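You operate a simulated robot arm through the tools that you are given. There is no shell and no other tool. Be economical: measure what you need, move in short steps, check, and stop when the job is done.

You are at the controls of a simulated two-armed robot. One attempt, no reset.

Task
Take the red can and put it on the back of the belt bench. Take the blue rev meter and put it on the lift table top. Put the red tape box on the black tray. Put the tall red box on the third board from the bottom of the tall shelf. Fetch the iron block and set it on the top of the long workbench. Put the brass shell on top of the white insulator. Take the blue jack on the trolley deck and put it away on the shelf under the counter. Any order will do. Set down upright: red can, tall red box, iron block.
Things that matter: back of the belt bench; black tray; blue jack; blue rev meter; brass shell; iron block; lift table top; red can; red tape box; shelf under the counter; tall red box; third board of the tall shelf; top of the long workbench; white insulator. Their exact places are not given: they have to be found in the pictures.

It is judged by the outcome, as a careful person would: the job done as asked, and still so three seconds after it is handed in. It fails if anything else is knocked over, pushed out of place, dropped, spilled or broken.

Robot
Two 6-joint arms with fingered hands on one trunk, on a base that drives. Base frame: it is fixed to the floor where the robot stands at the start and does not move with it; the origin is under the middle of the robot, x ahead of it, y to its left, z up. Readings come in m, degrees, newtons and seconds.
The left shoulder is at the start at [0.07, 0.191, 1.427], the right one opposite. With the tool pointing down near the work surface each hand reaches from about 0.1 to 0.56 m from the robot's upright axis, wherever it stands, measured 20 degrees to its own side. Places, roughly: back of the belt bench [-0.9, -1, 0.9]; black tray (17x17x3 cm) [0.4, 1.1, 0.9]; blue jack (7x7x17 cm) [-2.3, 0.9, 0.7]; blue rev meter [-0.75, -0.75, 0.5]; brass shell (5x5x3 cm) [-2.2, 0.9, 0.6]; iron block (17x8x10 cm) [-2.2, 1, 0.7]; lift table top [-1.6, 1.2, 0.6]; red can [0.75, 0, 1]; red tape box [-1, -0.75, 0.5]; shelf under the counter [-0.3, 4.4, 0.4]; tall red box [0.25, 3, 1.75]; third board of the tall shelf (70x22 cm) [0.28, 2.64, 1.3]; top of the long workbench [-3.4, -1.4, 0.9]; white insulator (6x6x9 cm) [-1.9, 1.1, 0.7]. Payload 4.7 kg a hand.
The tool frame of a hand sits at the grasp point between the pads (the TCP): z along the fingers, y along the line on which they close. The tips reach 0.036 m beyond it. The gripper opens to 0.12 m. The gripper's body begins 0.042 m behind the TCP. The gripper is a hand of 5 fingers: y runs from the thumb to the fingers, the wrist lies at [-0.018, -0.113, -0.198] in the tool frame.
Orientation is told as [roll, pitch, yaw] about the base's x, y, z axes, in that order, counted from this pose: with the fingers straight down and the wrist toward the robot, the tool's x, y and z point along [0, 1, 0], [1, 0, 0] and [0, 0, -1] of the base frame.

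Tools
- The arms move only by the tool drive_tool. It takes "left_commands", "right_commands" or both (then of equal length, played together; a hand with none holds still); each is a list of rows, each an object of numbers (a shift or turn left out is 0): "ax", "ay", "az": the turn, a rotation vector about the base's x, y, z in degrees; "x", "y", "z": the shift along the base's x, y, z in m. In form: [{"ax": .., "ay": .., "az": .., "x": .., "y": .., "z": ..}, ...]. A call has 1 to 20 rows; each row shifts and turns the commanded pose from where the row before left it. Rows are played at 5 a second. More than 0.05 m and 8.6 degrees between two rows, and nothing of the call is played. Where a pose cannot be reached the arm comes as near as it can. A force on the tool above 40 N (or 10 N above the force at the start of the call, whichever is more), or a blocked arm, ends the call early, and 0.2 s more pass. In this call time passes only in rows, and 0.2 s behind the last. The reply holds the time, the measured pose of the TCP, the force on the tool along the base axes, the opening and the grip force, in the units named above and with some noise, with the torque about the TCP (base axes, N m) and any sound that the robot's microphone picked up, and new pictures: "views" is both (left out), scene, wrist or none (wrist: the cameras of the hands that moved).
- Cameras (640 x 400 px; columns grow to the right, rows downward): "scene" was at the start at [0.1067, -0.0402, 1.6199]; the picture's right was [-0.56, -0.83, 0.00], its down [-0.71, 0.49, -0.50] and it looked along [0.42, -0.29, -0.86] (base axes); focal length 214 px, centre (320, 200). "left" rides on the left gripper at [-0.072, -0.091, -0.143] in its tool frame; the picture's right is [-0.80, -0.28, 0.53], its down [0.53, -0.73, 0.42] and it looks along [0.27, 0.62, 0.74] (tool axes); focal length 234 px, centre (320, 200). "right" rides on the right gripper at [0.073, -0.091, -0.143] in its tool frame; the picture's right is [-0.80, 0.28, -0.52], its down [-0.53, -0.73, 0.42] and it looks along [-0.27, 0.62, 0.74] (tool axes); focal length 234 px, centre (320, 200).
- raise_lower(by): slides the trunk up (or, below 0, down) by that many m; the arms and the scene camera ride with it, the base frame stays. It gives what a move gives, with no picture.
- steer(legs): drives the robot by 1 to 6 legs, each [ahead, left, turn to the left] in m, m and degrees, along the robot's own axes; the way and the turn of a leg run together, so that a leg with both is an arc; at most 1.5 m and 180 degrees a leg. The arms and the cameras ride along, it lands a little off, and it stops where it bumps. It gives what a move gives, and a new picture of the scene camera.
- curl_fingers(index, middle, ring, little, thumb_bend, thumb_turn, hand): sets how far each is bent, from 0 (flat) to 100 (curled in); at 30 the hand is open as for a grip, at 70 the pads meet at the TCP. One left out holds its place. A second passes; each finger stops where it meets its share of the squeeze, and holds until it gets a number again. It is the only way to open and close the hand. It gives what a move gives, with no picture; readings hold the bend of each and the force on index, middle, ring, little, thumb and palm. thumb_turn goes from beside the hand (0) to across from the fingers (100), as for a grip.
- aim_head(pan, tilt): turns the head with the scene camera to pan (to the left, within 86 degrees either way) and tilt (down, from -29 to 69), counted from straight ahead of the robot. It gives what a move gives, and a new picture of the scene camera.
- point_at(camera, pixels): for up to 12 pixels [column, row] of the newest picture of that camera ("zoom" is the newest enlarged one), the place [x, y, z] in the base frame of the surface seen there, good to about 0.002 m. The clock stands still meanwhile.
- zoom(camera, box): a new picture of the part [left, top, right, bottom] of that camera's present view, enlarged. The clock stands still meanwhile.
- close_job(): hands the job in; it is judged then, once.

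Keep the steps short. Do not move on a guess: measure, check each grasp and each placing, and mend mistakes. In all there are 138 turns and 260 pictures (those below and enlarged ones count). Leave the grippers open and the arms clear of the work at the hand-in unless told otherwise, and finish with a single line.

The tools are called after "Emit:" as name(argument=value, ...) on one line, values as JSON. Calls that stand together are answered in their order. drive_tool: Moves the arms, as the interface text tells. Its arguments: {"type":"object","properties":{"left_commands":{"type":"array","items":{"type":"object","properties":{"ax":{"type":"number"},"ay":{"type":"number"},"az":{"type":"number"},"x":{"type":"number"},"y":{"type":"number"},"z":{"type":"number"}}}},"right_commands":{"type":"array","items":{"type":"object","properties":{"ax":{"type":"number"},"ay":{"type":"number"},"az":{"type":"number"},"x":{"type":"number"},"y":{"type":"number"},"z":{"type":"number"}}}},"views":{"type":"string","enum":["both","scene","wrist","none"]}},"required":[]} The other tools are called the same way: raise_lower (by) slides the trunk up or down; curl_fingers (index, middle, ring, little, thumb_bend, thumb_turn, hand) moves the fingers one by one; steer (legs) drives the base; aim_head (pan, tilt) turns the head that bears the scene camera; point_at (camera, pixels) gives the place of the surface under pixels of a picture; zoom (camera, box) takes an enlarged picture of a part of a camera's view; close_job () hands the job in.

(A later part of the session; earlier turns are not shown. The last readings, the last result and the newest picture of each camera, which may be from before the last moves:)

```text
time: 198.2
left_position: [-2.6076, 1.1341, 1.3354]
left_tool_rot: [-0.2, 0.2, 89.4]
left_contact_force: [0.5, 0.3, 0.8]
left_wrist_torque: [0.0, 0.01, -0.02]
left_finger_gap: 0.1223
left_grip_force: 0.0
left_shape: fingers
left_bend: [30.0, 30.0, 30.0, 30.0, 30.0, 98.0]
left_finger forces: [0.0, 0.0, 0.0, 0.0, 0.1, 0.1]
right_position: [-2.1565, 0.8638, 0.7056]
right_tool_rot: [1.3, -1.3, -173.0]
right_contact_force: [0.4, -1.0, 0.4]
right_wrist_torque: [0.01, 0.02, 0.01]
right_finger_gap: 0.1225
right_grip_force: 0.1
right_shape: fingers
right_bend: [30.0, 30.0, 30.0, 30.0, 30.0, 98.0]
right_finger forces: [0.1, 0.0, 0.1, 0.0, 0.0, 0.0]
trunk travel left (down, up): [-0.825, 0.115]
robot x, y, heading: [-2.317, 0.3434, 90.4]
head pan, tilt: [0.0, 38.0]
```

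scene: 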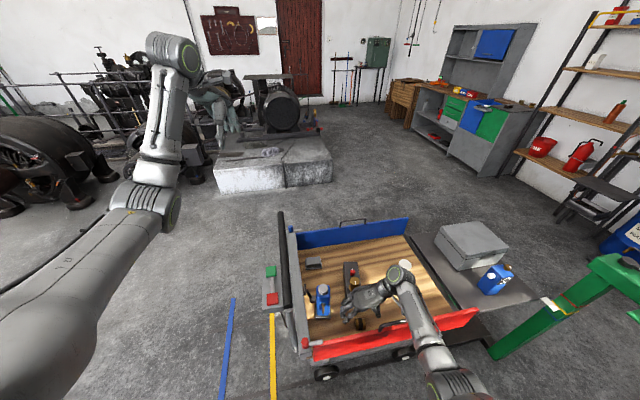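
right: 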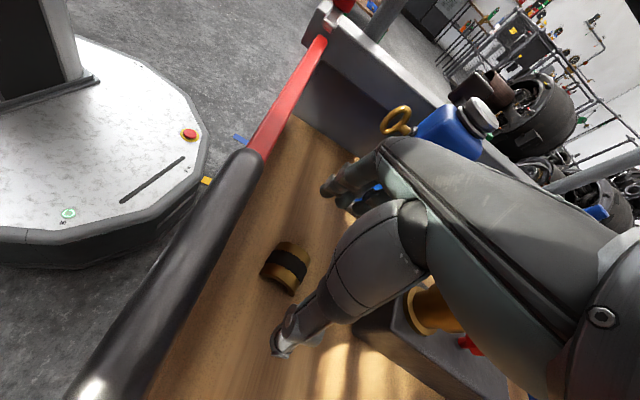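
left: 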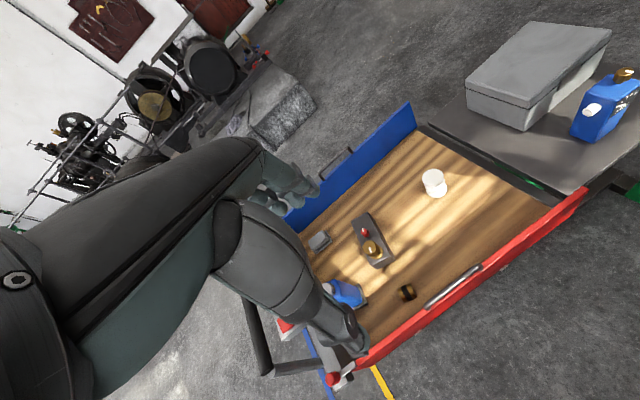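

The forearm would graze the handle at the last 4 cm. I raise the trunk 0.11 and come 0.09 nearer so the forearm drops steeply to the wrist.

Emit:
raise_lower(by=0.11)

Emit:
steer(legs=[[0.09, 0, 0]])

Emit:
drive_tool(right_commands=[{"y": -0.045}, {"y": -0.045}, {"z": -0.045}, {"z": -0.045}, {"z": -0.02}, {}], views="both")

```text
time: 199.6
left_position: [-2.6078, 1.1348, 1.444]
left_tool_rot: [-0.2, 0.3, 89.4]
left_contact_force: [-0.2, -0.4, -0.3]
left_wrist_torque: [0.0, -0.01, -0.01]
left_finger_gap: 0.1221
left_grip_force: 0.0
left_shape: fingers
left_bend: [30.0, 30.0, 30.0, 30.0, 30.0, 98.0]
left_finger forces: [0.1, 0.0, 0.0, 0.0, 0.0, 0.0]
right_position: [-2.155, 0.8646, 0.8167]
right_tool_rot: [1.3, -1.4, -173.0]
right_contact_force: [0.9, 0.2, -0.2]
right_wrist_torque: [-0.01, -0.03, 0.01]
right_finger_gap: 0.1221
right_grip_force: 0.1
right_shape: fingers
right_bend: [30.0, 30.0, 30.0, 30.0, 30.0, 98.0]
right_finger forces: [0.0, 0.0, 0.1, 0.0, 0.0, 0.0]
trunk travel left (down, up): [-0.935, 0.005]
robot x, y, heading: [-2.317, 0.3435, 90.3]
head pan, tilt: [0.0, 38.0]
```

```text
time: 200.7
left_position: [-2.606, 1.2188, 1.4484]
left_tool_rot: [-0.1, -0.1, 89.2]
left_contact_force: [0.3, -0.7, 0.9]
left_wrist_torque: [0.05, 0.02, -0.02]
left_finger_gap: 0.1225
left_grip_force: 0.0
left_shape: fingers
left_bend: [30.0, 30.0, 30.0, 30.0, 30.0, 98.0]
left_finger forces: [0.0, 0.0, 0.1, 0.0, 0.1, 0.0]
right_position: [-2.1549, 0.95, 0.819]
right_tool_rot: [1.1, -1.4, -173.1]
right_contact_force: [0.1, -1.3, 0.3]
right_wrist_torque: [0.05, 0.01, 0.0]
right_finger_gap: 0.1222
right_grip_force: 0.0
right_shape: fingers
right_bend: [30.0, 30.0, 30.0, 30.0, 30.0, 98.0]
right_finger forces: [0.0, 0.0, 0.0, 0.0, 0.0, 0.0]
trunk travel left (down, up): [-0.935, 0.005]
robot x, y, heading: [-2.3157, 0.432, 90.3]
head pan, tilt: [0.0, 38.0]
```

scene: 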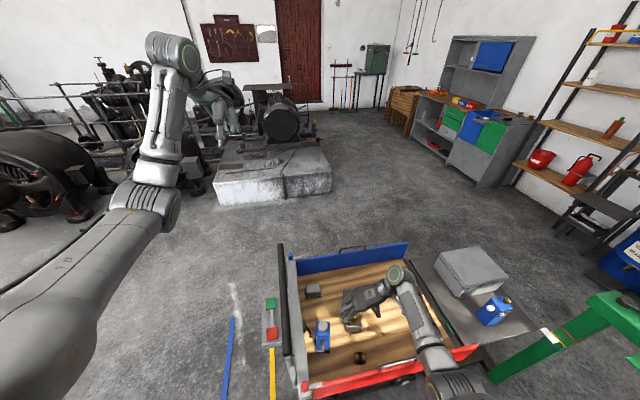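

```text
time: 202.1
left_position: [-2.6065, 1.224, 1.4444]
left_tool_rot: [-0.2, 0.2, 89.4]
left_contact_force: [0.5, 0.5, -1.1]
left_wrist_torque: [-0.04, 0.0, 0.0]
left_finger_gap: 0.1218
left_grip_force: 0.0
left_shape: fingers
left_bend: [30.0, 30.0, 30.0, 30.0, 30.0, 98.0]
left_finger forces: [0.0, 0.0, 0.1, 0.0, 0.0, 0.0]
right_position: [-2.1557, 0.8623, 0.7056]
right_tool_rot: [1.3, -1.5, -173.2]
right_contact_force: [-0.5, 0.6, 0.8]
right_wrist_torque: [0.03, -0.01, 0.03]
right_finger_gap: 0.1223
right_grip_force: 0.1
right_shape: fingers
right_bend: [30.0, 30.0, 30.0, 30.0, 30.0, 98.0]
right_finger forces: [0.0, 0.1, 0.0, 0.1, 0.0, 0.0]
trunk travel left (down, up): [-0.935, 0.005]
robot x, y, heading: [-2.3194, 0.4351, 90.0]
head pan, tilt: [0.0, 38.0]
```

scene: 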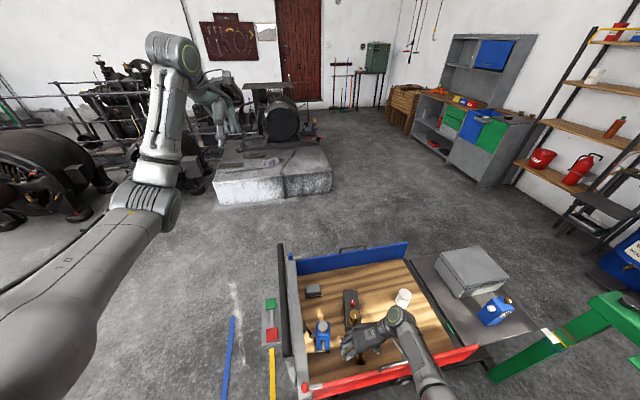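
right: 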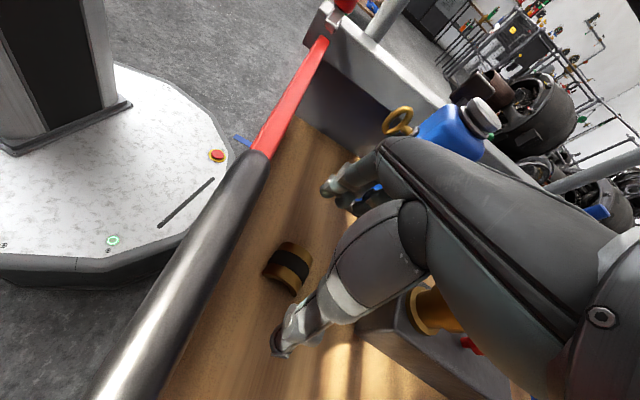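

Now I go down to z≈0.66 with the force guard.

Emit:
drive_tool(right_commands=[{"z": -0.025, "y": 0.003}, {"z": -0.012}, {"z": -0.008}, {}], views="wrist")

```text
time: 203.1
left_position: [-2.6066, 1.223, 1.4451]
left_tool_rot: [-0.1, 0.2, 89.3]
left_contact_force: [-0.2, -0.1, 0.2]
left_wrist_torque: [-0.01, 0.0, 0.0]
left_finger_gap: 0.1224
left_grip_force: 0.0
left_shape: fingers
left_bend: [30.0, 30.0, 30.0, 30.0, 30.0, 98.0]
left_finger forces: [0.0, 0.1, 0.1, 0.0, 0.1, 0.0]
right_position: [-2.1553, 0.8648, 0.6615]
right_tool_rot: [1.3, -1.5, -173.1]
right_contact_force: [-0.2, -1.0, -1.2]
right_wrist_torque: [0.01, 0.01, 0.02]
right_finger_gap: 0.1224
right_grip_force: 0.1
right_shape: fingers
right_bend: [30.0, 30.0, 30.0, 30.0, 30.0, 98.0]
right_finger forces: [0.1, 0.0, 0.0, 0.0, 0.0, 0.0]
trunk travel left (down, up): [-0.935, 0.005]
robot x, y, heading: [-2.3185, 0.4279, 90.2]
head pan, tilt: [0.0, 38.0]
```

right: 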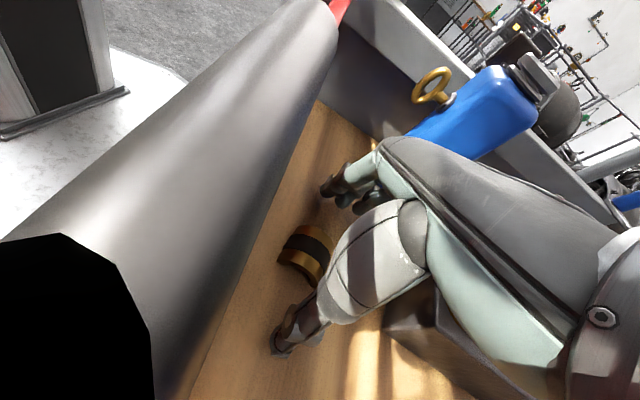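

Shell lies between thumb and fingers. I close.

Emit:
curl_fingers(hand="right", index=72, middle=72, ring=72, little=72, thumb_bend=72)

Emit:
drive_tool(right_commands=[{"z": 0.02}, {"z": 0.03}, {"z": 0.04}, {"z": 0.04}, {}], views="wrist")

```text
time: 204.1
left_position: [-2.6065, 1.2229, 1.445]
left_tool_rot: [-0.2, 0.2, 89.4]
left_contact_force: [-0.3, 0.0, 0.6]
left_wrist_torque: [0.01, 0.01, -0.02]
left_finger_gap: 0.1222
left_grip_force: 0.0
left_shape: fingers
left_bend: [30.0, 30.0, 30.0, 30.0, 30.0, 98.0]
left_finger forces: [0.1, 0.0, 0.0, 0.0, 0.0, 0.1]
right_position: [-2.1558, 0.8648, 0.6615]
right_tool_rot: [1.2, -1.4, -173.1]
right_contact_force: [-1.2, 0.3, 0.4]
right_wrist_torque: [-0.05, -0.01, 0.02]
right_finger_gap: 0.0383
right_grip_force: 18.6
right_shape: fingers
right_bend: [60.0, 65.0, 72.0, 72.0, 59.0, 96.0]
right_finger forces: [11.8, 7.4, 0.0, 0.0, 18.7, 0.0]
trunk travel left (down, up): [-0.935, 0.005]
robot x, y, heading: [-2.3193, 0.4296, 90.3]
head pan, tilt: [0.0, 38.0]
```

```text
time: 205.3
left_position: [-2.607, 1.2232, 1.4458]
left_tool_rot: [0.0, 0.2, 89.3]
left_contact_force: [0.2, 0.4, 0.3]
left_wrist_torque: [-0.01, 0.01, 0.0]
left_finger_gap: 0.1221
left_grip_force: 0.1
left_shape: fingers
left_bend: [30.0, 30.0, 30.0, 30.0, 30.0, 98.0]
left_finger forces: [0.1, 0.0, 0.0, 0.0, 0.0, 0.0]
right_position: [-2.154, 0.8638, 0.7906]
right_tool_rot: [1.3, -1.4, -173.1]
right_contact_force: [-0.5, 0.2, -1.5]
right_wrist_torque: [-0.01, 0.01, 0.01]
right_finger_gap: 0.0382
right_grip_force: 18.9
right_shape: fingers
right_bend: [60.0, 65.0, 72.0, 72.0, 59.0, 95.0]
right_finger forces: [11.2, 7.6, 0.0, 0.0, 18.8, 0.0]
trunk travel left (down, up): [-0.935, 0.005]
robot x, y, heading: [-2.3225, 0.4327, 90.2]
head pan, tilt: [0.0, 38.0]
```

right: 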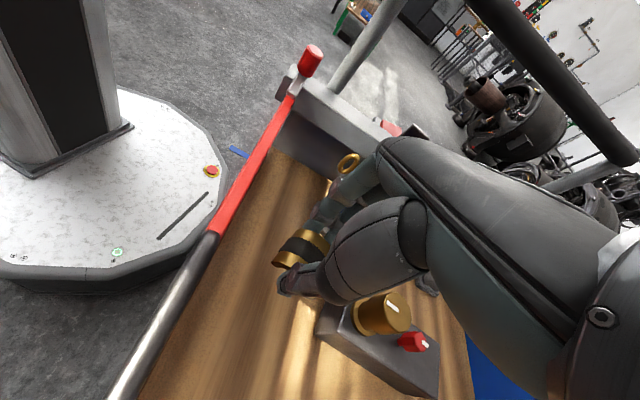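

The shell is held by thumb, index and middle. I lift, shift the base 0.27 to the right and turn the hand by -80° on the way to the insulator.

Emit:
drive_tool(right_commands=[{"z": 0.04}, {"z": 0.03}, {}], views="none")

Emit:
steer(legs=[[0, -0.27, 0]])

Emit:
drive_tool(right_commands=[{"az": -8, "y": 0.02}, {"az": -8, "y": 0.02}, {"az": -8, "y": 0.02}, {"az": -8, "y": 0.02}, {"az": -8, "y": 0.02}, {"az": -8, "y": 0.02}, {"az": -8, "y": 0.02}, {"az": -8, "y": 0.02}, {"az": -8, "y": 0.02}, {"az": -8, "y": 0.02}, {}], views="both")

```text
time: 206.1
left_position: [-2.6068, 1.2227, 1.4435]
left_tool_rot: [-0.1, 0.2, 89.2]
left_contact_force: [-0.4, -0.2, 0.0]
left_wrist_torque: [0.03, 0.01, 0.02]
left_finger_gap: 0.1223
left_grip_force: 0.1
left_shape: fingers
left_bend: [30.0, 30.0, 30.0, 30.0, 30.0, 98.0]
left_finger forces: [0.0, 0.0, 0.1, 0.1, 0.0, 0.1]
right_position: [-2.1547, 0.8655, 0.8601]
right_tool_rot: [1.3, -1.4, -173.0]
right_contact_force: [0.8, 0.8, -0.1]
right_wrist_torque: [-0.02, 0.04, 0.01]
right_finger_gap: 0.0381
right_grip_force: 19.0
right_shape: fingers
right_bend: [60.0, 65.0, 72.0, 72.0, 59.0, 95.0]
right_finger forces: [11.2, 7.5, 0.1, 0.0, 18.7, 0.0]
trunk travel left (down, up): [-0.935, 0.005]
robot x, y, heading: [-2.3169, 0.4308, 90.2]
head pan, tilt: [0.0, 38.0]
```

```text
time: 208.0
left_position: [-2.3351, 1.2251, 1.4447]
left_tool_rot: [-0.2, 0.1, 89.1]
left_contact_force: [-0.1, -0.8, 0.7]
left_wrist_torque: [0.02, -0.06, 0.01]
left_finger_gap: 0.1222
left_grip_force: 0.0
left_shape: fingers
left_bend: [30.0, 30.0, 30.0, 30.0, 30.0, 98.0]
left_finger forces: [0.1, 0.0, 0.1, 0.0, 0.1, 0.0]
right_position: [-1.8822, 0.8654, 0.8592]
right_tool_rot: [1.4, -1.3, -173.3]
right_contact_force: [0.2, 0.4, -1.6]
right_wrist_torque: [0.0, -0.01, 0.04]
right_finger_gap: 0.038
right_grip_force: 19.1
right_shape: fingers
right_bend: [60.0, 65.0, 72.0, 72.0, 59.0, 95.0]
right_finger forces: [11.3, 7.5, 0.0, 0.1, 18.8, 0.0]
trunk travel left (down, up): [-0.935, 0.005]
robot x, y, heading: [-2.0466, 0.4305, 89.9]
head pan, tilt: [0.0, 38.0]
```

scene: 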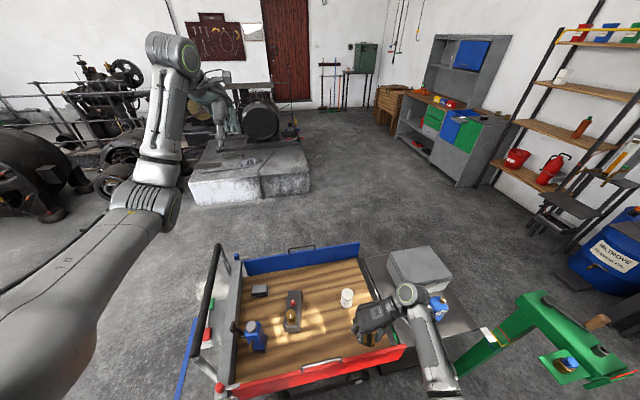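

```text
time: 210.4
left_position: [-2.3335, 1.2246, 1.4468]
left_tool_rot: [-0.1, 0.1, 89.1]
left_contact_force: [0.0, 0.0, -0.9]
left_wrist_torque: [0.03, -0.01, -0.01]
left_finger_gap: 0.1224
left_grip_force: 0.0
left_shape: fingers
left_bend: [30.0, 30.0, 30.0, 30.0, 30.0, 98.0]
left_finger forces: [0.0, 0.0, 0.1, 0.0, 0.1, 0.0]
right_position: [-1.8817, 1.0663, 0.8606]
right_tool_rot: [1.3, -1.4, 106.7]
right_contact_force: [0.4, -0.2, -1.0]
right_wrist_torque: [0.0, 0.0, 0.0]
right_finger_gap: 0.038
right_grip_force: 18.9
right_shape: fingers
right_bend: [60.0, 65.0, 72.0, 72.0, 59.0, 95.0]
right_finger forces: [11.2, 7.6, 0.1, 0.0, 18.8, 0.0]
trunk travel left (down, up): [-0.935, 0.005]
robot x, y, heading: [-2.0461, 0.4332, 89.7]
head pan, tilt: [0.0, 38.0]
```

scene: 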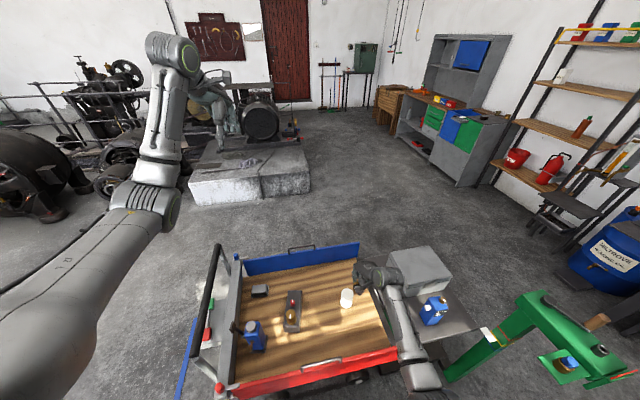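
right: 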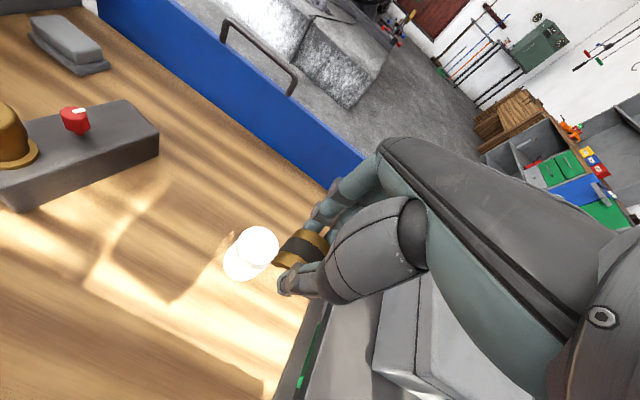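

Hand is right beside the insulator, above it. I measure insulator top and shell.

Emit:
zoom(camera="right", box=[200, 190, 350, 310])

Emit:
point_at(camera="right", pixels=[[260, 243], [245, 235], [276, 243], [262, 229], [258, 258], [304, 245], [290, 255], [320, 245], [285, 243], [300, 260], [280, 262]])

```text
3.33 times, centred on (275, 250) of right
```

zoom: 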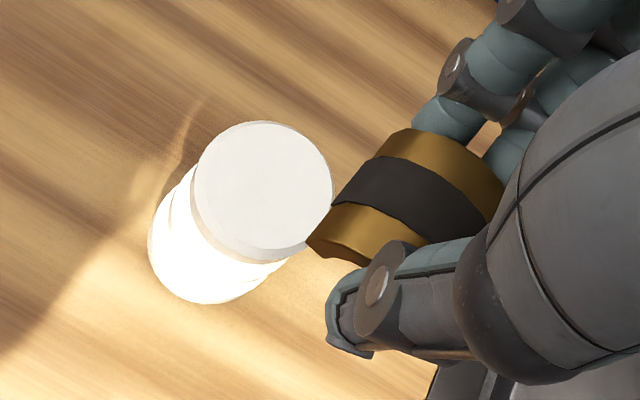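

```text
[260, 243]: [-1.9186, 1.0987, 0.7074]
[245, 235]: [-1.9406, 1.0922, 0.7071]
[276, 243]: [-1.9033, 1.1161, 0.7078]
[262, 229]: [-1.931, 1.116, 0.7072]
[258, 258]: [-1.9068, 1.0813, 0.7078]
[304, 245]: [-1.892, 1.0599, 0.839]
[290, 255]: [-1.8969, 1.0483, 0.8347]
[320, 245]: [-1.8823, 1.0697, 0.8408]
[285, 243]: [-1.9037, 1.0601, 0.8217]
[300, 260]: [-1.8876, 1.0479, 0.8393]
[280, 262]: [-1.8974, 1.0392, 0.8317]
```

Insulator top centre ≈(-1.918,1.097,0.7075). I shift over it and lower to just above contact (TCP≈0.755).

Emit:
drive_tool(right_commands=[{"x": -0.018, "y": 0.015}, {"x": -0.018, "y": 0.016}, {}, {"z": -0.04}, {"z": -0.04}, {"z": -0.02}, {}], views="wrist")

Emit:
zoom(camera="right", box=[220, 190, 370, 310])

Emit:
zoom(camera="scene", box=[310, 260, 410, 330])

```text
time: 212.0
left_position: [-2.3327, 1.2237, 1.4455]
left_tool_rot: [-0.1, 0.2, 89.2]
left_contact_force: [0.2, 0.0, -0.4]
left_wrist_torque: [0.03, 0.01, 0.01]
left_finger_gap: 0.1222
left_grip_force: 0.2
left_shape: fingers
left_bend: [30.0, 30.0, 30.0, 30.0, 30.0, 98.0]
left_finger forces: [0.1, 0.0, 0.0, 0.1, 0.0, 0.0]
right_position: [-1.9161, 1.0964, 0.7608]
right_tool_rot: [1.3, -1.3, 106.7]
right_contact_force: [0.3, -0.2, -1.0]
right_wrist_torque: [-0.01, 0.03, 0.01]
right_finger_gap: 0.0379
right_grip_force: 18.9
right_shape: fingers
right_bend: [60.0, 65.0, 72.0, 72.0, 59.0, 95.0]
right_finger forces: [11.2, 7.6, 0.0, 0.0, 18.6, 0.0]
trunk travel left (down, up): [-0.935, 0.005]
robot x, y, heading: [-2.0486, 0.4262, 89.7]
head pan, tilt: [0.0, 38.0]
```

right: 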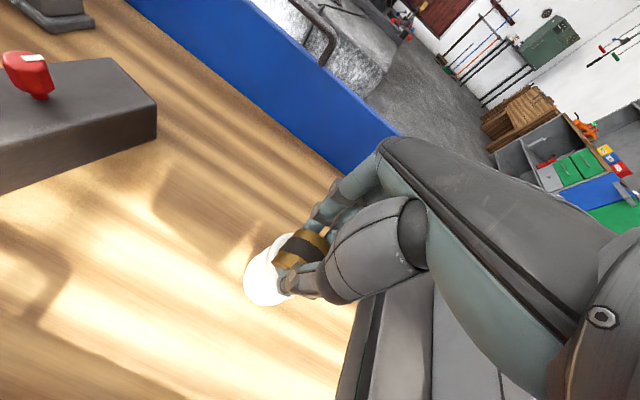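

```text
3.33 times, centred on (295, 250) of right
```

zoom: 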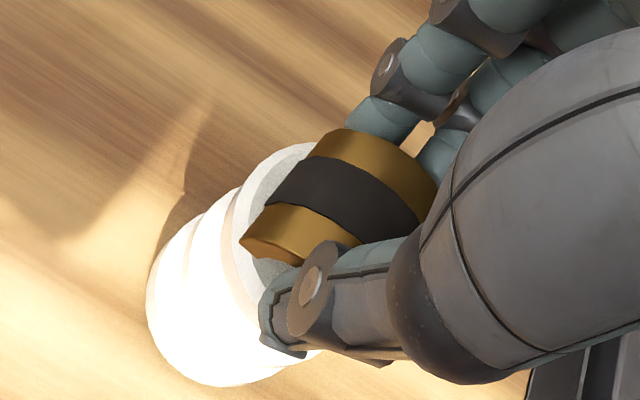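

```text
5.71 times, centred on (360, 295) of scene
```

zoom: 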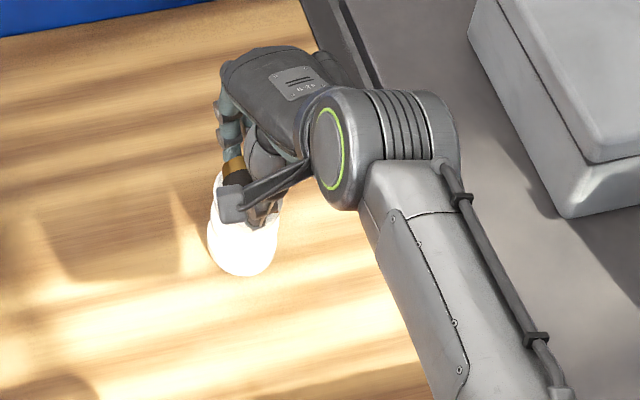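

Looks aligned. I lower gently with force watching.

Emit:
drive_tool(right_commands=[{"z": -0.004}, {"z": -0.003}, {"z": -0.002}, {"z": -0.002}, {}], views="none")

Emit:
point_at(camera="right", pixels=[[300, 245], [290, 255], [280, 250], [282, 240], [270, 262], [312, 240]])

Emit:
zoom(camera="right", box=[220, 190, 370, 310])

```text
time: 213.2
left_position: [-2.3321, 1.2248, 1.4448]
left_tool_rot: [0.0, 0.1, 89.1]
left_contact_force: [-0.2, 0.8, 0.3]
left_wrist_torque: [-0.03, -0.02, -0.01]
left_finger_gap: 0.122
left_grip_force: 0.0
left_shape: fingers
left_bend: [30.0, 30.0, 30.0, 30.0, 30.0, 98.0]
left_finger forces: [0.0, 0.0, 0.1, 0.1, 0.0, 0.1]
right_position: [-1.9164, 1.0969, 0.7489]
right_tool_rot: [1.2, -1.5, 106.7]
right_contact_force: [-0.4, 0.4, -0.8]
right_wrist_torque: [-0.02, -0.02, -0.01]
right_finger_gap: 0.0381
right_grip_force: 19.1
right_shape: fingers
right_bend: [60.0, 65.0, 72.0, 72.0, 59.0, 95.0]
right_finger forces: [11.2, 7.6, 0.1, 0.0, 18.6, 0.1]
trunk travel left (down, up): [-0.935, 0.005]
robot x, y, heading: [-2.0498, 0.4355, 90.4]
head pan, tilt: [0.0, 38.0]
```

```text
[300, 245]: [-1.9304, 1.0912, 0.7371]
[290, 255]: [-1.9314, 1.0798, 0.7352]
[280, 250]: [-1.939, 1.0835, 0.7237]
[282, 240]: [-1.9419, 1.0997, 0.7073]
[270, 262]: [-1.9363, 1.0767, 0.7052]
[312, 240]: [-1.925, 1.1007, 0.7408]
```

```text
3.33 times, centred on (295, 250) of right
```

zoom: 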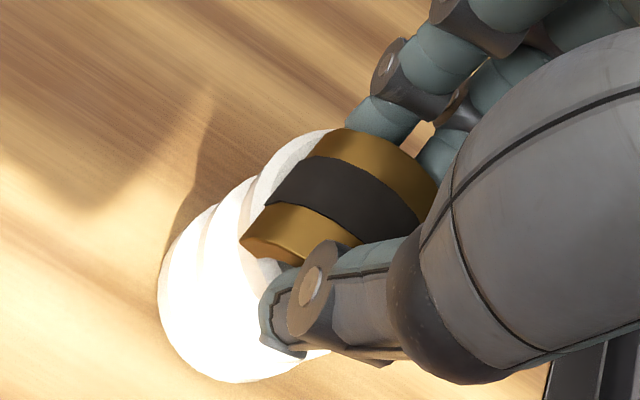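

No contact yet. I continue by millimetres.

Emit:
drive_tool(right_commands=[{"z": -0.002}, {"z": -0.002}, {"z": -0.002}, {}], views="wrist")

Emit:
zoom(camera="right", box=[220, 190, 370, 310])

Emit:
point_at(camera="right", pixels=[[300, 245], [290, 255], [280, 250], [312, 240], [275, 247]])

```text
time: 214.2
left_position: [-2.3326, 1.2226, 1.4473]
left_tool_rot: [-0.1, 0.1, 89.1]
left_contact_force: [-0.3, 0.5, 0.4]
left_wrist_torque: [0.01, -0.01, -0.03]
left_finger_gap: 0.1224
left_grip_force: 0.2
left_shape: fingers
left_bend: [30.0, 30.0, 30.0, 30.0, 30.0, 98.0]
left_finger forces: [0.0, 0.0, 0.0, 0.0, 0.0, 0.0]
right_position: [-1.9179, 1.0965, 0.7462]
right_tool_rot: [1.2, -1.7, 106.8]
right_contact_force: [1.4, 1.3, 20.2]
right_wrist_torque: [-0.37, 0.05, 0.0]
right_finger_gap: 0.0377
right_grip_force: 20.6
right_shape: fingers
right_bend: [60.0, 65.0, 72.0, 72.0, 59.0, 95.0]
right_finger forces: [12.7, 8.8, 0.0, 0.0, 19.9, 0.1]
trunk travel left (down, up): [-0.935, 0.005]
robot x, y, heading: [-2.0469, 0.431, 90.0]
head pan, tilt: [0.0, 38.0]
```

right: 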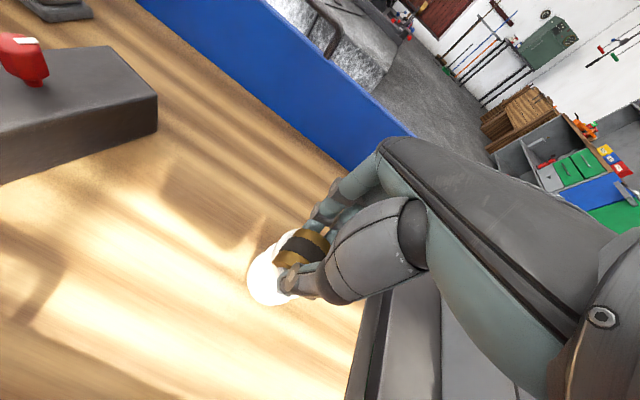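

```text
3.33 times, centred on (295, 250) of right
```

zoom: 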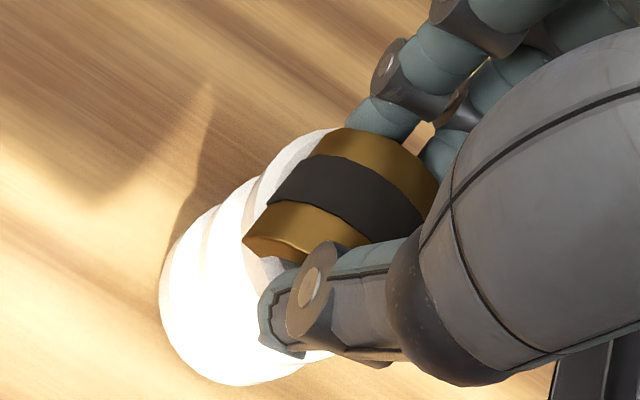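

```text
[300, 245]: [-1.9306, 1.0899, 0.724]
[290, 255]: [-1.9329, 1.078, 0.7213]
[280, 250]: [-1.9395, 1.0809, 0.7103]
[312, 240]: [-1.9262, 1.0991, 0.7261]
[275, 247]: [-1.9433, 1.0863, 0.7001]
```

Contact at 20 N. I ease 1 mm, then open gently in two stages.

Emit:
drive_tool(right_commands=[{"z": 0.002}], views="none")

Emit:
curl_fingers(hand="right", index=52, middle=57, thumb_bend=51)

Emit:
curl_fingers(hand="right", index=30, middle=30, ring=30, little=30, thumb_bend=30)

Emit:
drive_tool(right_commands=[{"z": 0.02}, {"z": 0.04}, {"z": 0.04}, {"z": 0.04}, {"z": 0.02}], views="wrist")

```text
time: 214.6
left_position: [-2.3341, 1.2242, 1.445]
left_tool_rot: [-0.2, 0.1, 89.2]
left_contact_force: [0.6, 1.1, 0.4]
left_wrist_torque: [-0.02, -0.05, -0.01]
left_finger_gap: 0.1222
left_grip_force: 0.1
left_shape: fingers
left_bend: [30.0, 30.0, 30.0, 30.0, 30.0, 98.0]
left_finger forces: [0.0, 0.0, 0.0, 0.0, 0.0, 0.0]
right_position: [-1.9174, 1.0959, 0.7468]
right_tool_rot: [1.3, -1.6, 106.7]
right_contact_force: [0.8, 2.0, 16.6]
right_wrist_torque: [-0.22, 0.08, 0.01]
right_finger_gap: 0.0377
right_grip_force: 20.7
right_shape: fingers
right_bend: [60.0, 65.0, 72.0, 72.0, 59.0, 95.0]
right_finger forces: [13.2, 9.2, 0.0, 0.0, 19.2, 0.1]
trunk travel left (down, up): [-0.935, 0.005]
robot x, y, heading: [-2.0424, 0.4309, 89.9]
head pan, tilt: [0.0, 38.0]
```

```text
time: 215.6
left_position: [-2.333, 1.2222, 1.4458]
left_tool_rot: [-0.1, 0.1, 89.0]
left_contact_force: [0.1, 0.0, 0.5]
left_wrist_torque: [0.0, 0.03, 0.03]
left_finger_gap: 0.1223
left_grip_force: 0.1
left_shape: fingers
left_bend: [30.0, 30.0, 30.0, 30.0, 30.0, 98.0]
left_finger forces: [0.0, 0.0, 0.0, 0.1, 0.0, 0.0]
right_position: [-1.9167, 1.0951, 0.745]
right_tool_rot: [1.2, -1.5, 106.7]
right_contact_force: [1.4, -1.4, 7.6]
right_wrist_torque: [0.09, -0.12, -0.04]
right_finger_gap: 0.0581
right_grip_force: 3.8
right_shape: fingers
right_bend: [52.0, 59.0, 72.0, 72.0, 51.0, 97.0]
right_finger forces: [0.0, 7.8, 0.0, 0.0, 0.0, 0.0]
trunk travel left (down, up): [-0.935, 0.005]
robot x, y, heading: [-2.0476, 0.4314, 90.0]
head pan, tilt: [0.0, 38.0]
```

```text
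time: 216.6
left_position: [-2.3334, 1.2253, 1.4452]
left_tool_rot: [-0.2, 0.2, 89.2]
left_contact_force: [0.4, 0.0, 0.4]
left_wrist_torque: [0.01, -0.01, 0.0]
left_finger_gap: 0.1221
left_grip_force: 0.0
left_shape: fingers
left_bend: [30.0, 30.0, 30.0, 30.0, 30.0, 98.0]
left_finger forces: [0.1, 0.0, 0.0, 0.1, 0.1, 0.0]
right_position: [-1.9174, 1.0959, 0.7448]
right_tool_rot: [1.3, -1.4, 106.7]
right_contact_force: [0.2, -0.9, 0.3]
right_wrist_torque: [0.02, 0.0, -0.01]
right_finger_gap: 0.1219
right_grip_force: 0.1
right_shape: fingers
right_bend: [30.0, 30.0, 30.0, 30.0, 30.0, 97.0]
right_finger forces: [0.1, 0.0, 0.1, 0.0, 0.1, 0.0]
trunk travel left (down, up): [-0.935, 0.005]
robot x, y, heading: [-2.0479, 0.4343, 90.0]
head pan, tilt: [0.0, 38.0]
```

```text
time: 217.8
left_position: [-2.3346, 1.225, 1.4453]
left_tool_rot: [-0.2, 0.2, 89.2]
left_contact_force: [0.9, -0.1, -0.3]
left_wrist_torque: [0.0, 0.04, 0.0]
left_finger_gap: 0.1221
left_grip_force: 0.1
left_shape: fingers
left_bend: [30.0, 30.0, 30.0, 30.0, 30.0, 98.0]
left_finger forces: [0.1, 0.0, 0.0, 0.0, 0.1, 0.0]
right_position: [-1.9188, 1.0954, 0.9059]
right_tool_rot: [1.3, -1.3, 106.7]
right_contact_force: [0.1, -0.3, -0.1]
right_wrist_torque: [0.01, 0.01, -0.02]
right_finger_gap: 0.1221
right_grip_force: 0.1
right_shape: fingers
right_bend: [30.0, 30.0, 30.0, 30.0, 30.0, 97.0]
right_finger forces: [0.1, 0.0, 0.0, 0.0, 0.0, 0.0]
trunk travel left (down, up): [-0.935, 0.005]
robot x, y, heading: [-2.0461, 0.4315, 90.0]
head pan, tilt: [0.0, 38.0]
```

right: 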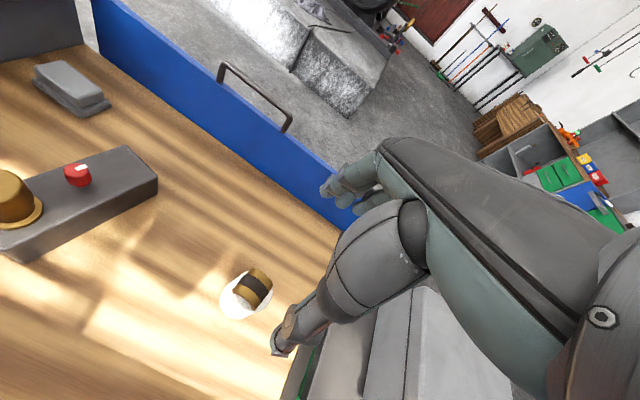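

The shell rests on the insulator. I zoom to check and measure block details (red knob, brass knob).

Emit:
zoom(camera="right", box=[190, 240, 310, 340])

Emit:
point_at(camera="right", pixels=[[254, 285], [78, 167], [78, 182], [12, 180], [122, 148], [155, 182], [100, 190], [155, 195], [60, 215], [40, 190], [250, 300], [240, 292]])

```text
4.00 times, centred on (250, 290) of right
```

zoom: 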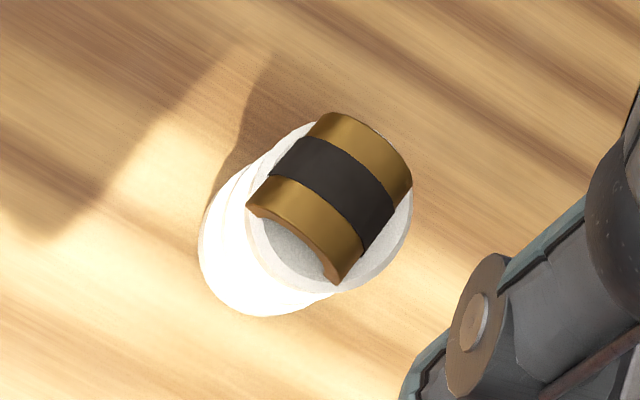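

```text
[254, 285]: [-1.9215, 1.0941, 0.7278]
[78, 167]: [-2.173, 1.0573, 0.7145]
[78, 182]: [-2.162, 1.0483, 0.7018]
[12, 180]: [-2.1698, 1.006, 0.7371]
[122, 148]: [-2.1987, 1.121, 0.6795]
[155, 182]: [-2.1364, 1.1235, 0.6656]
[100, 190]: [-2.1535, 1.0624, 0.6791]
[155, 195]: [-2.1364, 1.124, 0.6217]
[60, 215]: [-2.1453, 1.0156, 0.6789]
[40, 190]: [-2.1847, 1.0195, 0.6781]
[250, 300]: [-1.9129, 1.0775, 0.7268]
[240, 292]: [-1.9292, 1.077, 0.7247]
```

Shell placed well. For the iron block: centre (-2.167,1.04), top 0.679, red knob to 0.715. I lift, turn the right hand to yaw 180, shift the base left and lower the trunk.

Emit:
drive_tool(right_commands=[{"z": 0.025}, {"az": 8.1, "z": 0.02, "y": -0.01}, {"az": 8.1, "z": 0.02, "y": -0.01}, {"az": 8.1, "z": 0.02, "y": -0.01}, {"az": 8.1, "z": 0.02, "y": -0.01}, {"az": 8.1, "z": 0.02, "y": -0.01}, {"az": 8.1, "z": 0.02, "y": -0.01}, {"az": 8.1, "z": 0.02}, {"az": 8.1, "z": 0.02}, {"az": 8.1, "z": 0.02}, {}], views="none")

Emit:
steer(legs=[[0, 0.275, 0]])

Emit:
raise_lower(by=-0.18)

Emit:
drive_tool(right_commands=[{}], views="both")

```text
time: 220.2
left_position: [-2.3331, 1.2236, 1.446]
left_tool_rot: [-0.1, 0.2, 89.1]
left_contact_force: [-0.3, -1.0, -0.1]
left_wrist_torque: [0.0, 0.03, 0.01]
left_finger_gap: 0.1223
left_grip_force: 0.0
left_shape: fingers
left_bend: [30.0, 30.0, 30.0, 30.0, 30.0, 98.0]
left_finger forces: [0.0, 0.0, 0.0, 0.0, 0.0, 0.0]
right_position: [-1.9179, 1.0365, 1.1085]
right_tool_rot: [1.4, -1.4, 179.7]
right_contact_force: [1.3, 0.8, -0.8]
right_wrist_torque: [-0.01, 0.0, 0.02]
right_finger_gap: 0.1217
right_grip_force: 0.0
right_shape: fingers
right_bend: [30.0, 30.0, 30.0, 30.0, 30.0, 97.0]
right_finger forces: [0.0, 0.0, 0.0, 0.0, 0.0, 0.0]
trunk travel left (down, up): [-0.935, 0.005]
robot x, y, heading: [-2.0457, 0.4274, 89.8]
head pan, tilt: [0.0, 38.0]
```

```text
time: 222.1
left_position: [-2.6074, 1.2244, 1.4465]
left_tool_rot: [-0.1, 0.3, 89.3]
left_contact_force: [-0.1, -1.0, -1.0]
left_wrist_torque: [0.01, 0.03, -0.02]
left_finger_gap: 0.1223
left_grip_force: 0.1
left_shape: fingers
left_bend: [30.0, 30.0, 30.0, 30.0, 30.0, 98.0]
left_finger forces: [0.0, 0.1, 0.1, 0.1, 0.1, 0.1]
right_position: [-2.192, 1.0378, 1.1082]
right_tool_rot: [1.4, -1.5, 179.8]
right_contact_force: [0.7, -0.6, -0.4]
right_wrist_torque: [0.0, -0.02, -0.01]
right_finger_gap: 0.122
right_grip_force: 0.1
right_shape: fingers
right_bend: [30.0, 30.0, 30.0, 30.0, 30.0, 97.0]
right_finger forces: [0.0, 0.0, 0.1, 0.0, 0.1, 0.0]
trunk travel left (down, up): [-0.935, 0.005]
robot x, y, heading: [-2.3198, 0.4341, 90.3]
head pan, tilt: [0.0, 38.0]
```

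scene: 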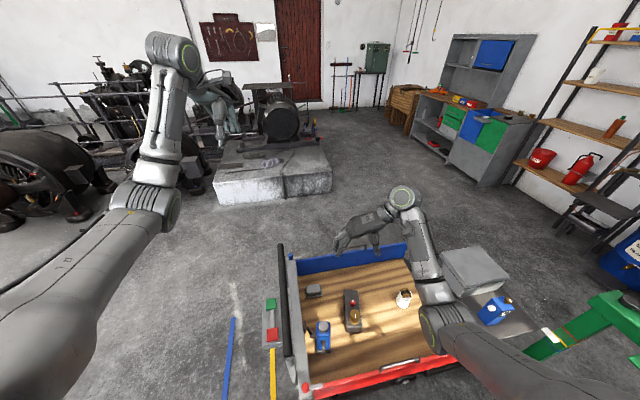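

```text
time: 224.1
left_position: [-2.6081, 1.2242, 1.2655]
left_tool_rot: [-0.1, 0.1, 89.3]
left_contact_force: [0.1, -0.5, 0.0]
left_wrist_torque: [0.02, 0.01, 0.0]
left_finger_gap: 0.1221
left_grip_force: 0.1
left_shape: fingers
left_bend: [30.0, 30.0, 30.0, 30.0, 30.0, 98.0]
left_finger forces: [0.0, 0.0, 0.0, 0.1, 0.0, 0.0]
right_position: [-2.1938, 1.0375, 0.9292]
right_tool_rot: [1.2, -1.4, 179.7]
right_contact_force: [-0.6, 0.0, -0.2]
right_wrist_torque: [-0.01, 0.01, 0.02]
right_finger_gap: 0.122
right_grip_force: 0.0
right_shape: fingers
right_bend: [30.0, 30.0, 30.0, 30.0, 30.0, 97.0]
right_finger forces: [0.0, 0.0, 0.2, 0.1, 0.1, 0.1]
trunk travel left (down, up): [-0.755, 0.185]
robot x, y, heading: [-2.3224, 0.4321, 90.1]
head pan, tilt: [0.0, 38.0]
```

```text
time: 224.5
left_position: [-2.6098, 1.2242, 1.2657]
left_tool_rot: [-0.2, 0.3, 89.3]
left_contact_force: [0.7, -0.3, -0.5]
left_wrist_torque: [0.0, -0.03, 0.01]
left_finger_gap: 0.1223
left_grip_force: 0.1
left_shape: fingers
left_bend: [30.0, 30.0, 30.0, 30.0, 30.0, 98.0]
left_finger forces: [0.1, 0.1, 0.1, 0.0, 0.1, 0.0]
right_position: [-2.195, 1.0375, 0.9287]
right_tool_rot: [1.2, -1.4, 179.8]
right_contact_force: [0.0, -0.7, 0.5]
right_wrist_torque: [0.01, -0.01, 0.02]
right_finger_gap: 0.1221
right_grip_force: 0.1
right_shape: fingers
right_bend: [30.0, 30.0, 30.0, 30.0, 30.0, 97.0]
right_finger forces: [0.1, 0.0, 0.0, 0.0, 0.0, 0.1]
trunk travel left (down, up): [-0.755, 0.185]
robot x, y, heading: [-2.3216, 0.4314, 90.1]
head pan, tilt: [0.0, 38.0]
```

scene: 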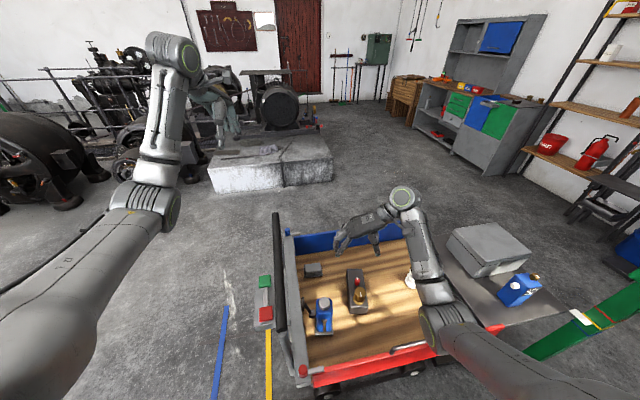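
right: 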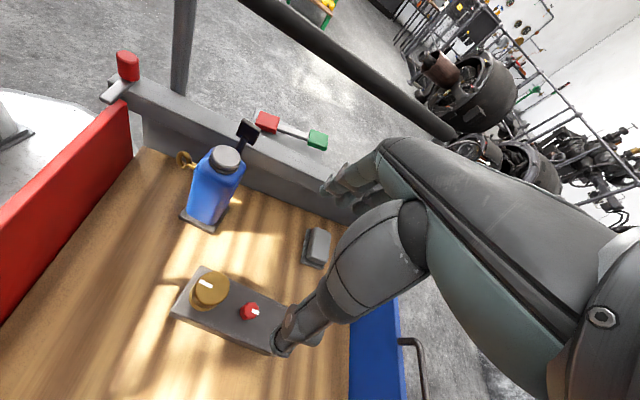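

A small grey item sits beside the block's far end at (316,245). I measure it for finger clearance.

Emit:
point_at(camera="right", pixels=[[316, 240], [303, 262], [325, 262], [330, 235], [305, 235], [210, 285], [250, 310], [175, 312], [200, 268], [322, 340]])

```text
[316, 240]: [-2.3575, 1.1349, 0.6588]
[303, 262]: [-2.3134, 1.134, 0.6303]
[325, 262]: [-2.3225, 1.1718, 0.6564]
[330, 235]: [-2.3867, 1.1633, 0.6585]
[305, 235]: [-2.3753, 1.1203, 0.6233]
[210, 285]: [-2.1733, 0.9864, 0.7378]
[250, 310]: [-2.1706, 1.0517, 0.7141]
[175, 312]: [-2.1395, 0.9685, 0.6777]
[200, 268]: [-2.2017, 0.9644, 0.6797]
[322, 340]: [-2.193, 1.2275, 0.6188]
```

Grey item is clear (x<-2.31). I position over the block and descend to just above.

Emit:
drive_tool(right_commands=[{"x": 0.028, "y": 0.015, "ay": -1.4}, {"z": -0.045}, {"z": -0.045}, {"z": -0.045}, {"z": -0.045}, {"z": -0.02}, {}], views="both")

```text
time: 226.1
left_position: [-2.6095, 1.2232, 1.2647]
left_tool_rot: [-0.2, 0.2, 89.3]
left_contact_force: [-0.5, 0.4, 0.5]
left_wrist_torque: [-0.01, 0.0, -0.02]
left_finger_gap: 0.122
left_grip_force: 0.1
left_shape: fingers
left_bend: [30.0, 30.0, 30.0, 30.0, 30.0, 98.0]
left_finger forces: [0.1, 0.1, 0.0, 0.1, 0.0, 0.0]
right_position: [-2.1645, 1.0514, 0.7272]
right_tool_rot: [1.3, 0.1, 179.8]
right_contact_force: [-0.1, -0.3, -0.4]
right_wrist_torque: [0.0, -0.02, -0.02]
right_finger_gap: 0.1222
right_grip_force: 0.0
right_shape: fingers
right_bend: [30.0, 30.0, 30.0, 30.0, 30.0, 98.0]
right_finger forces: [0.0, 0.0, 0.0, 0.1, 0.0, 0.0]
trunk travel left (down, up): [-0.755, 0.185]
robot x, y, heading: [-2.3209, 0.4337, 90.3]
head pan, tilt: [0.0, 38.0]
```

scene: 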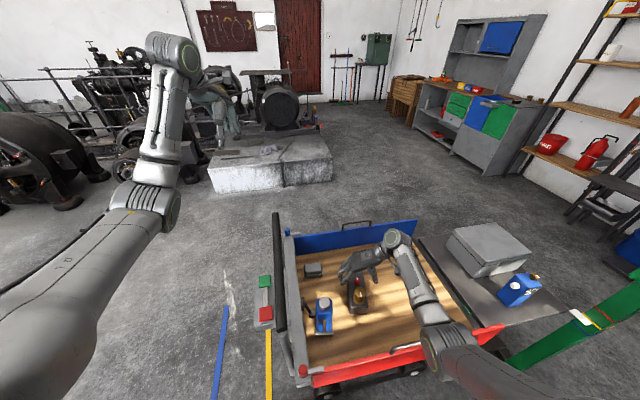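
right: 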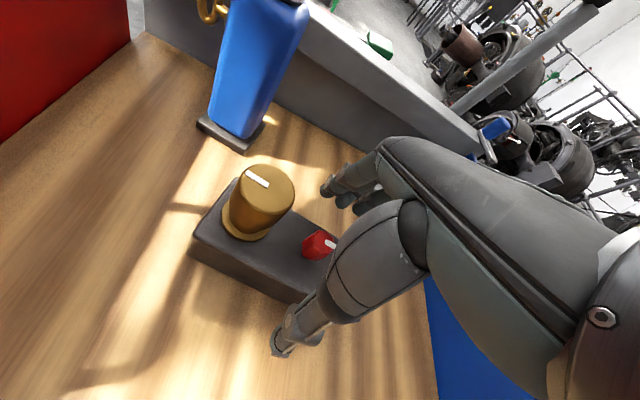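

Well straddled. I descend to z 0.683 with the force guard and close.

Emit:
drive_tool(right_commands=[{"z": -0.02}, {"z": -0.015}, {"z": -0.009}, {}], views="wrist")

Emit:
curl_fingers(hand="right", index=80, middle=80, ring=80, little=80, thumb_bend=80)

```text
time: 227.1
left_position: [-2.6085, 1.2236, 1.2654]
left_tool_rot: [-0.1, 0.2, 89.3]
left_contact_force: [0.7, 0.1, -0.9]
left_wrist_torque: [-0.01, -0.04, 0.0]
left_finger_gap: 0.1224
left_grip_force: 0.1
left_shape: fingers
left_bend: [30.0, 30.0, 30.0, 30.0, 30.0, 98.0]
left_finger forces: [0.1, 0.1, 0.0, 0.0, 0.0, 0.0]
right_position: [-2.1656, 1.0507, 0.6846]
right_tool_rot: [1.3, 0.1, 179.8]
right_contact_force: [0.6, -0.3, -0.5]
right_wrist_torque: [0.0, -0.04, 0.0]
right_finger_gap: 0.1223
right_grip_force: 0.0
right_shape: fingers
right_bend: [30.0, 30.0, 30.0, 30.0, 30.0, 98.0]
right_finger forces: [0.1, 0.0, 0.0, 0.0, 0.1, 0.0]
trunk travel left (down, up): [-0.755, 0.185]
robot x, y, heading: [-2.3231, 0.4332, 90.1]
head pan, tilt: [0.0, 38.0]
```

right: 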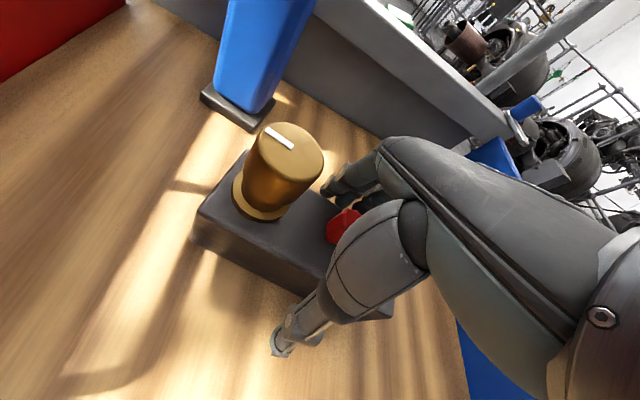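

```text
time: 228.1
left_position: [-2.6094, 1.2245, 1.2657]
left_tool_rot: [-0.1, 0.2, 89.3]
left_contact_force: [-0.8, 0.1, -0.2]
left_wrist_torque: [0.02, -0.01, 0.02]
left_finger_gap: 0.1223
left_grip_force: 0.1
left_shape: fingers
left_bend: [30.0, 30.0, 30.0, 30.0, 30.0, 98.0]
left_finger forces: [0.1, 0.1, 0.2, 0.0, 0.0, 0.0]
right_position: [-2.1647, 1.053, 0.686]
right_tool_rot: [1.4, 0.0, 179.7]
right_contact_force: [1.0, 0.1, -0.5]
right_wrist_torque: [-0.24, -0.02, 0.09]
right_finger_gap: 0.0724
right_grip_force: 39.9
right_shape: fingers
right_bend: [57.0, 63.0, 68.0, 70.0, 44.0, 90.0]
right_finger forces: [11.7, 9.5, 9.2, 9.3, 40.1, 0.0]
trunk travel left (down, up): [-0.755, 0.185]
robot x, y, heading: [-2.32, 0.4316, 90.2]
head pan, tilt: [0.0, 38.0]
```

All fingers press (40 N). I test-lift 3 cm.

Emit:
drive_tool(right_commands=[{"z": 0.015}, {"z": 0.015}, {}], views="wrist")

```text
time: 228.9
left_position: [-2.609, 1.2247, 1.2634]
left_tool_rot: [-0.1, 0.2, 89.3]
left_contact_force: [0.2, 0.1, -0.5]
left_wrist_torque: [0.0, 0.01, -0.01]
left_finger_gap: 0.122
left_grip_force: 0.1
left_shape: fingers
left_bend: [30.0, 30.0, 30.0, 30.0, 30.0, 98.0]
left_finger forces: [0.0, 0.0, 0.0, 0.1, 0.0, 0.1]
right_position: [-2.1656, 1.0538, 0.715]
right_tool_rot: [1.4, -0.1, 179.8]
right_contact_force: [-0.1, 0.2, -10.8]
right_wrist_torque: [0.22, 0.14, 0.03]
right_finger_gap: 0.0722
right_grip_force: 37.6
right_shape: fingers
right_bend: [57.0, 63.0, 68.0, 71.0, 44.0, 89.0]
right_finger forces: [11.1, 9.1, 9.4, 9.9, 36.0, 0.0]
trunk travel left (down, up): [-0.755, 0.185]
robot x, y, heading: [-2.3239, 0.436, 90.2]
head pan, tilt: [0.0, 38.0]
```

right: 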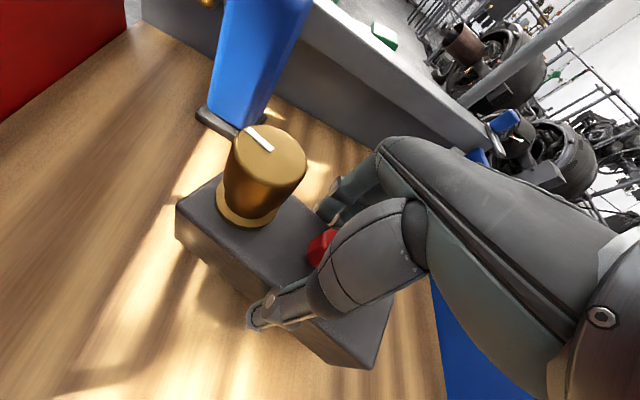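

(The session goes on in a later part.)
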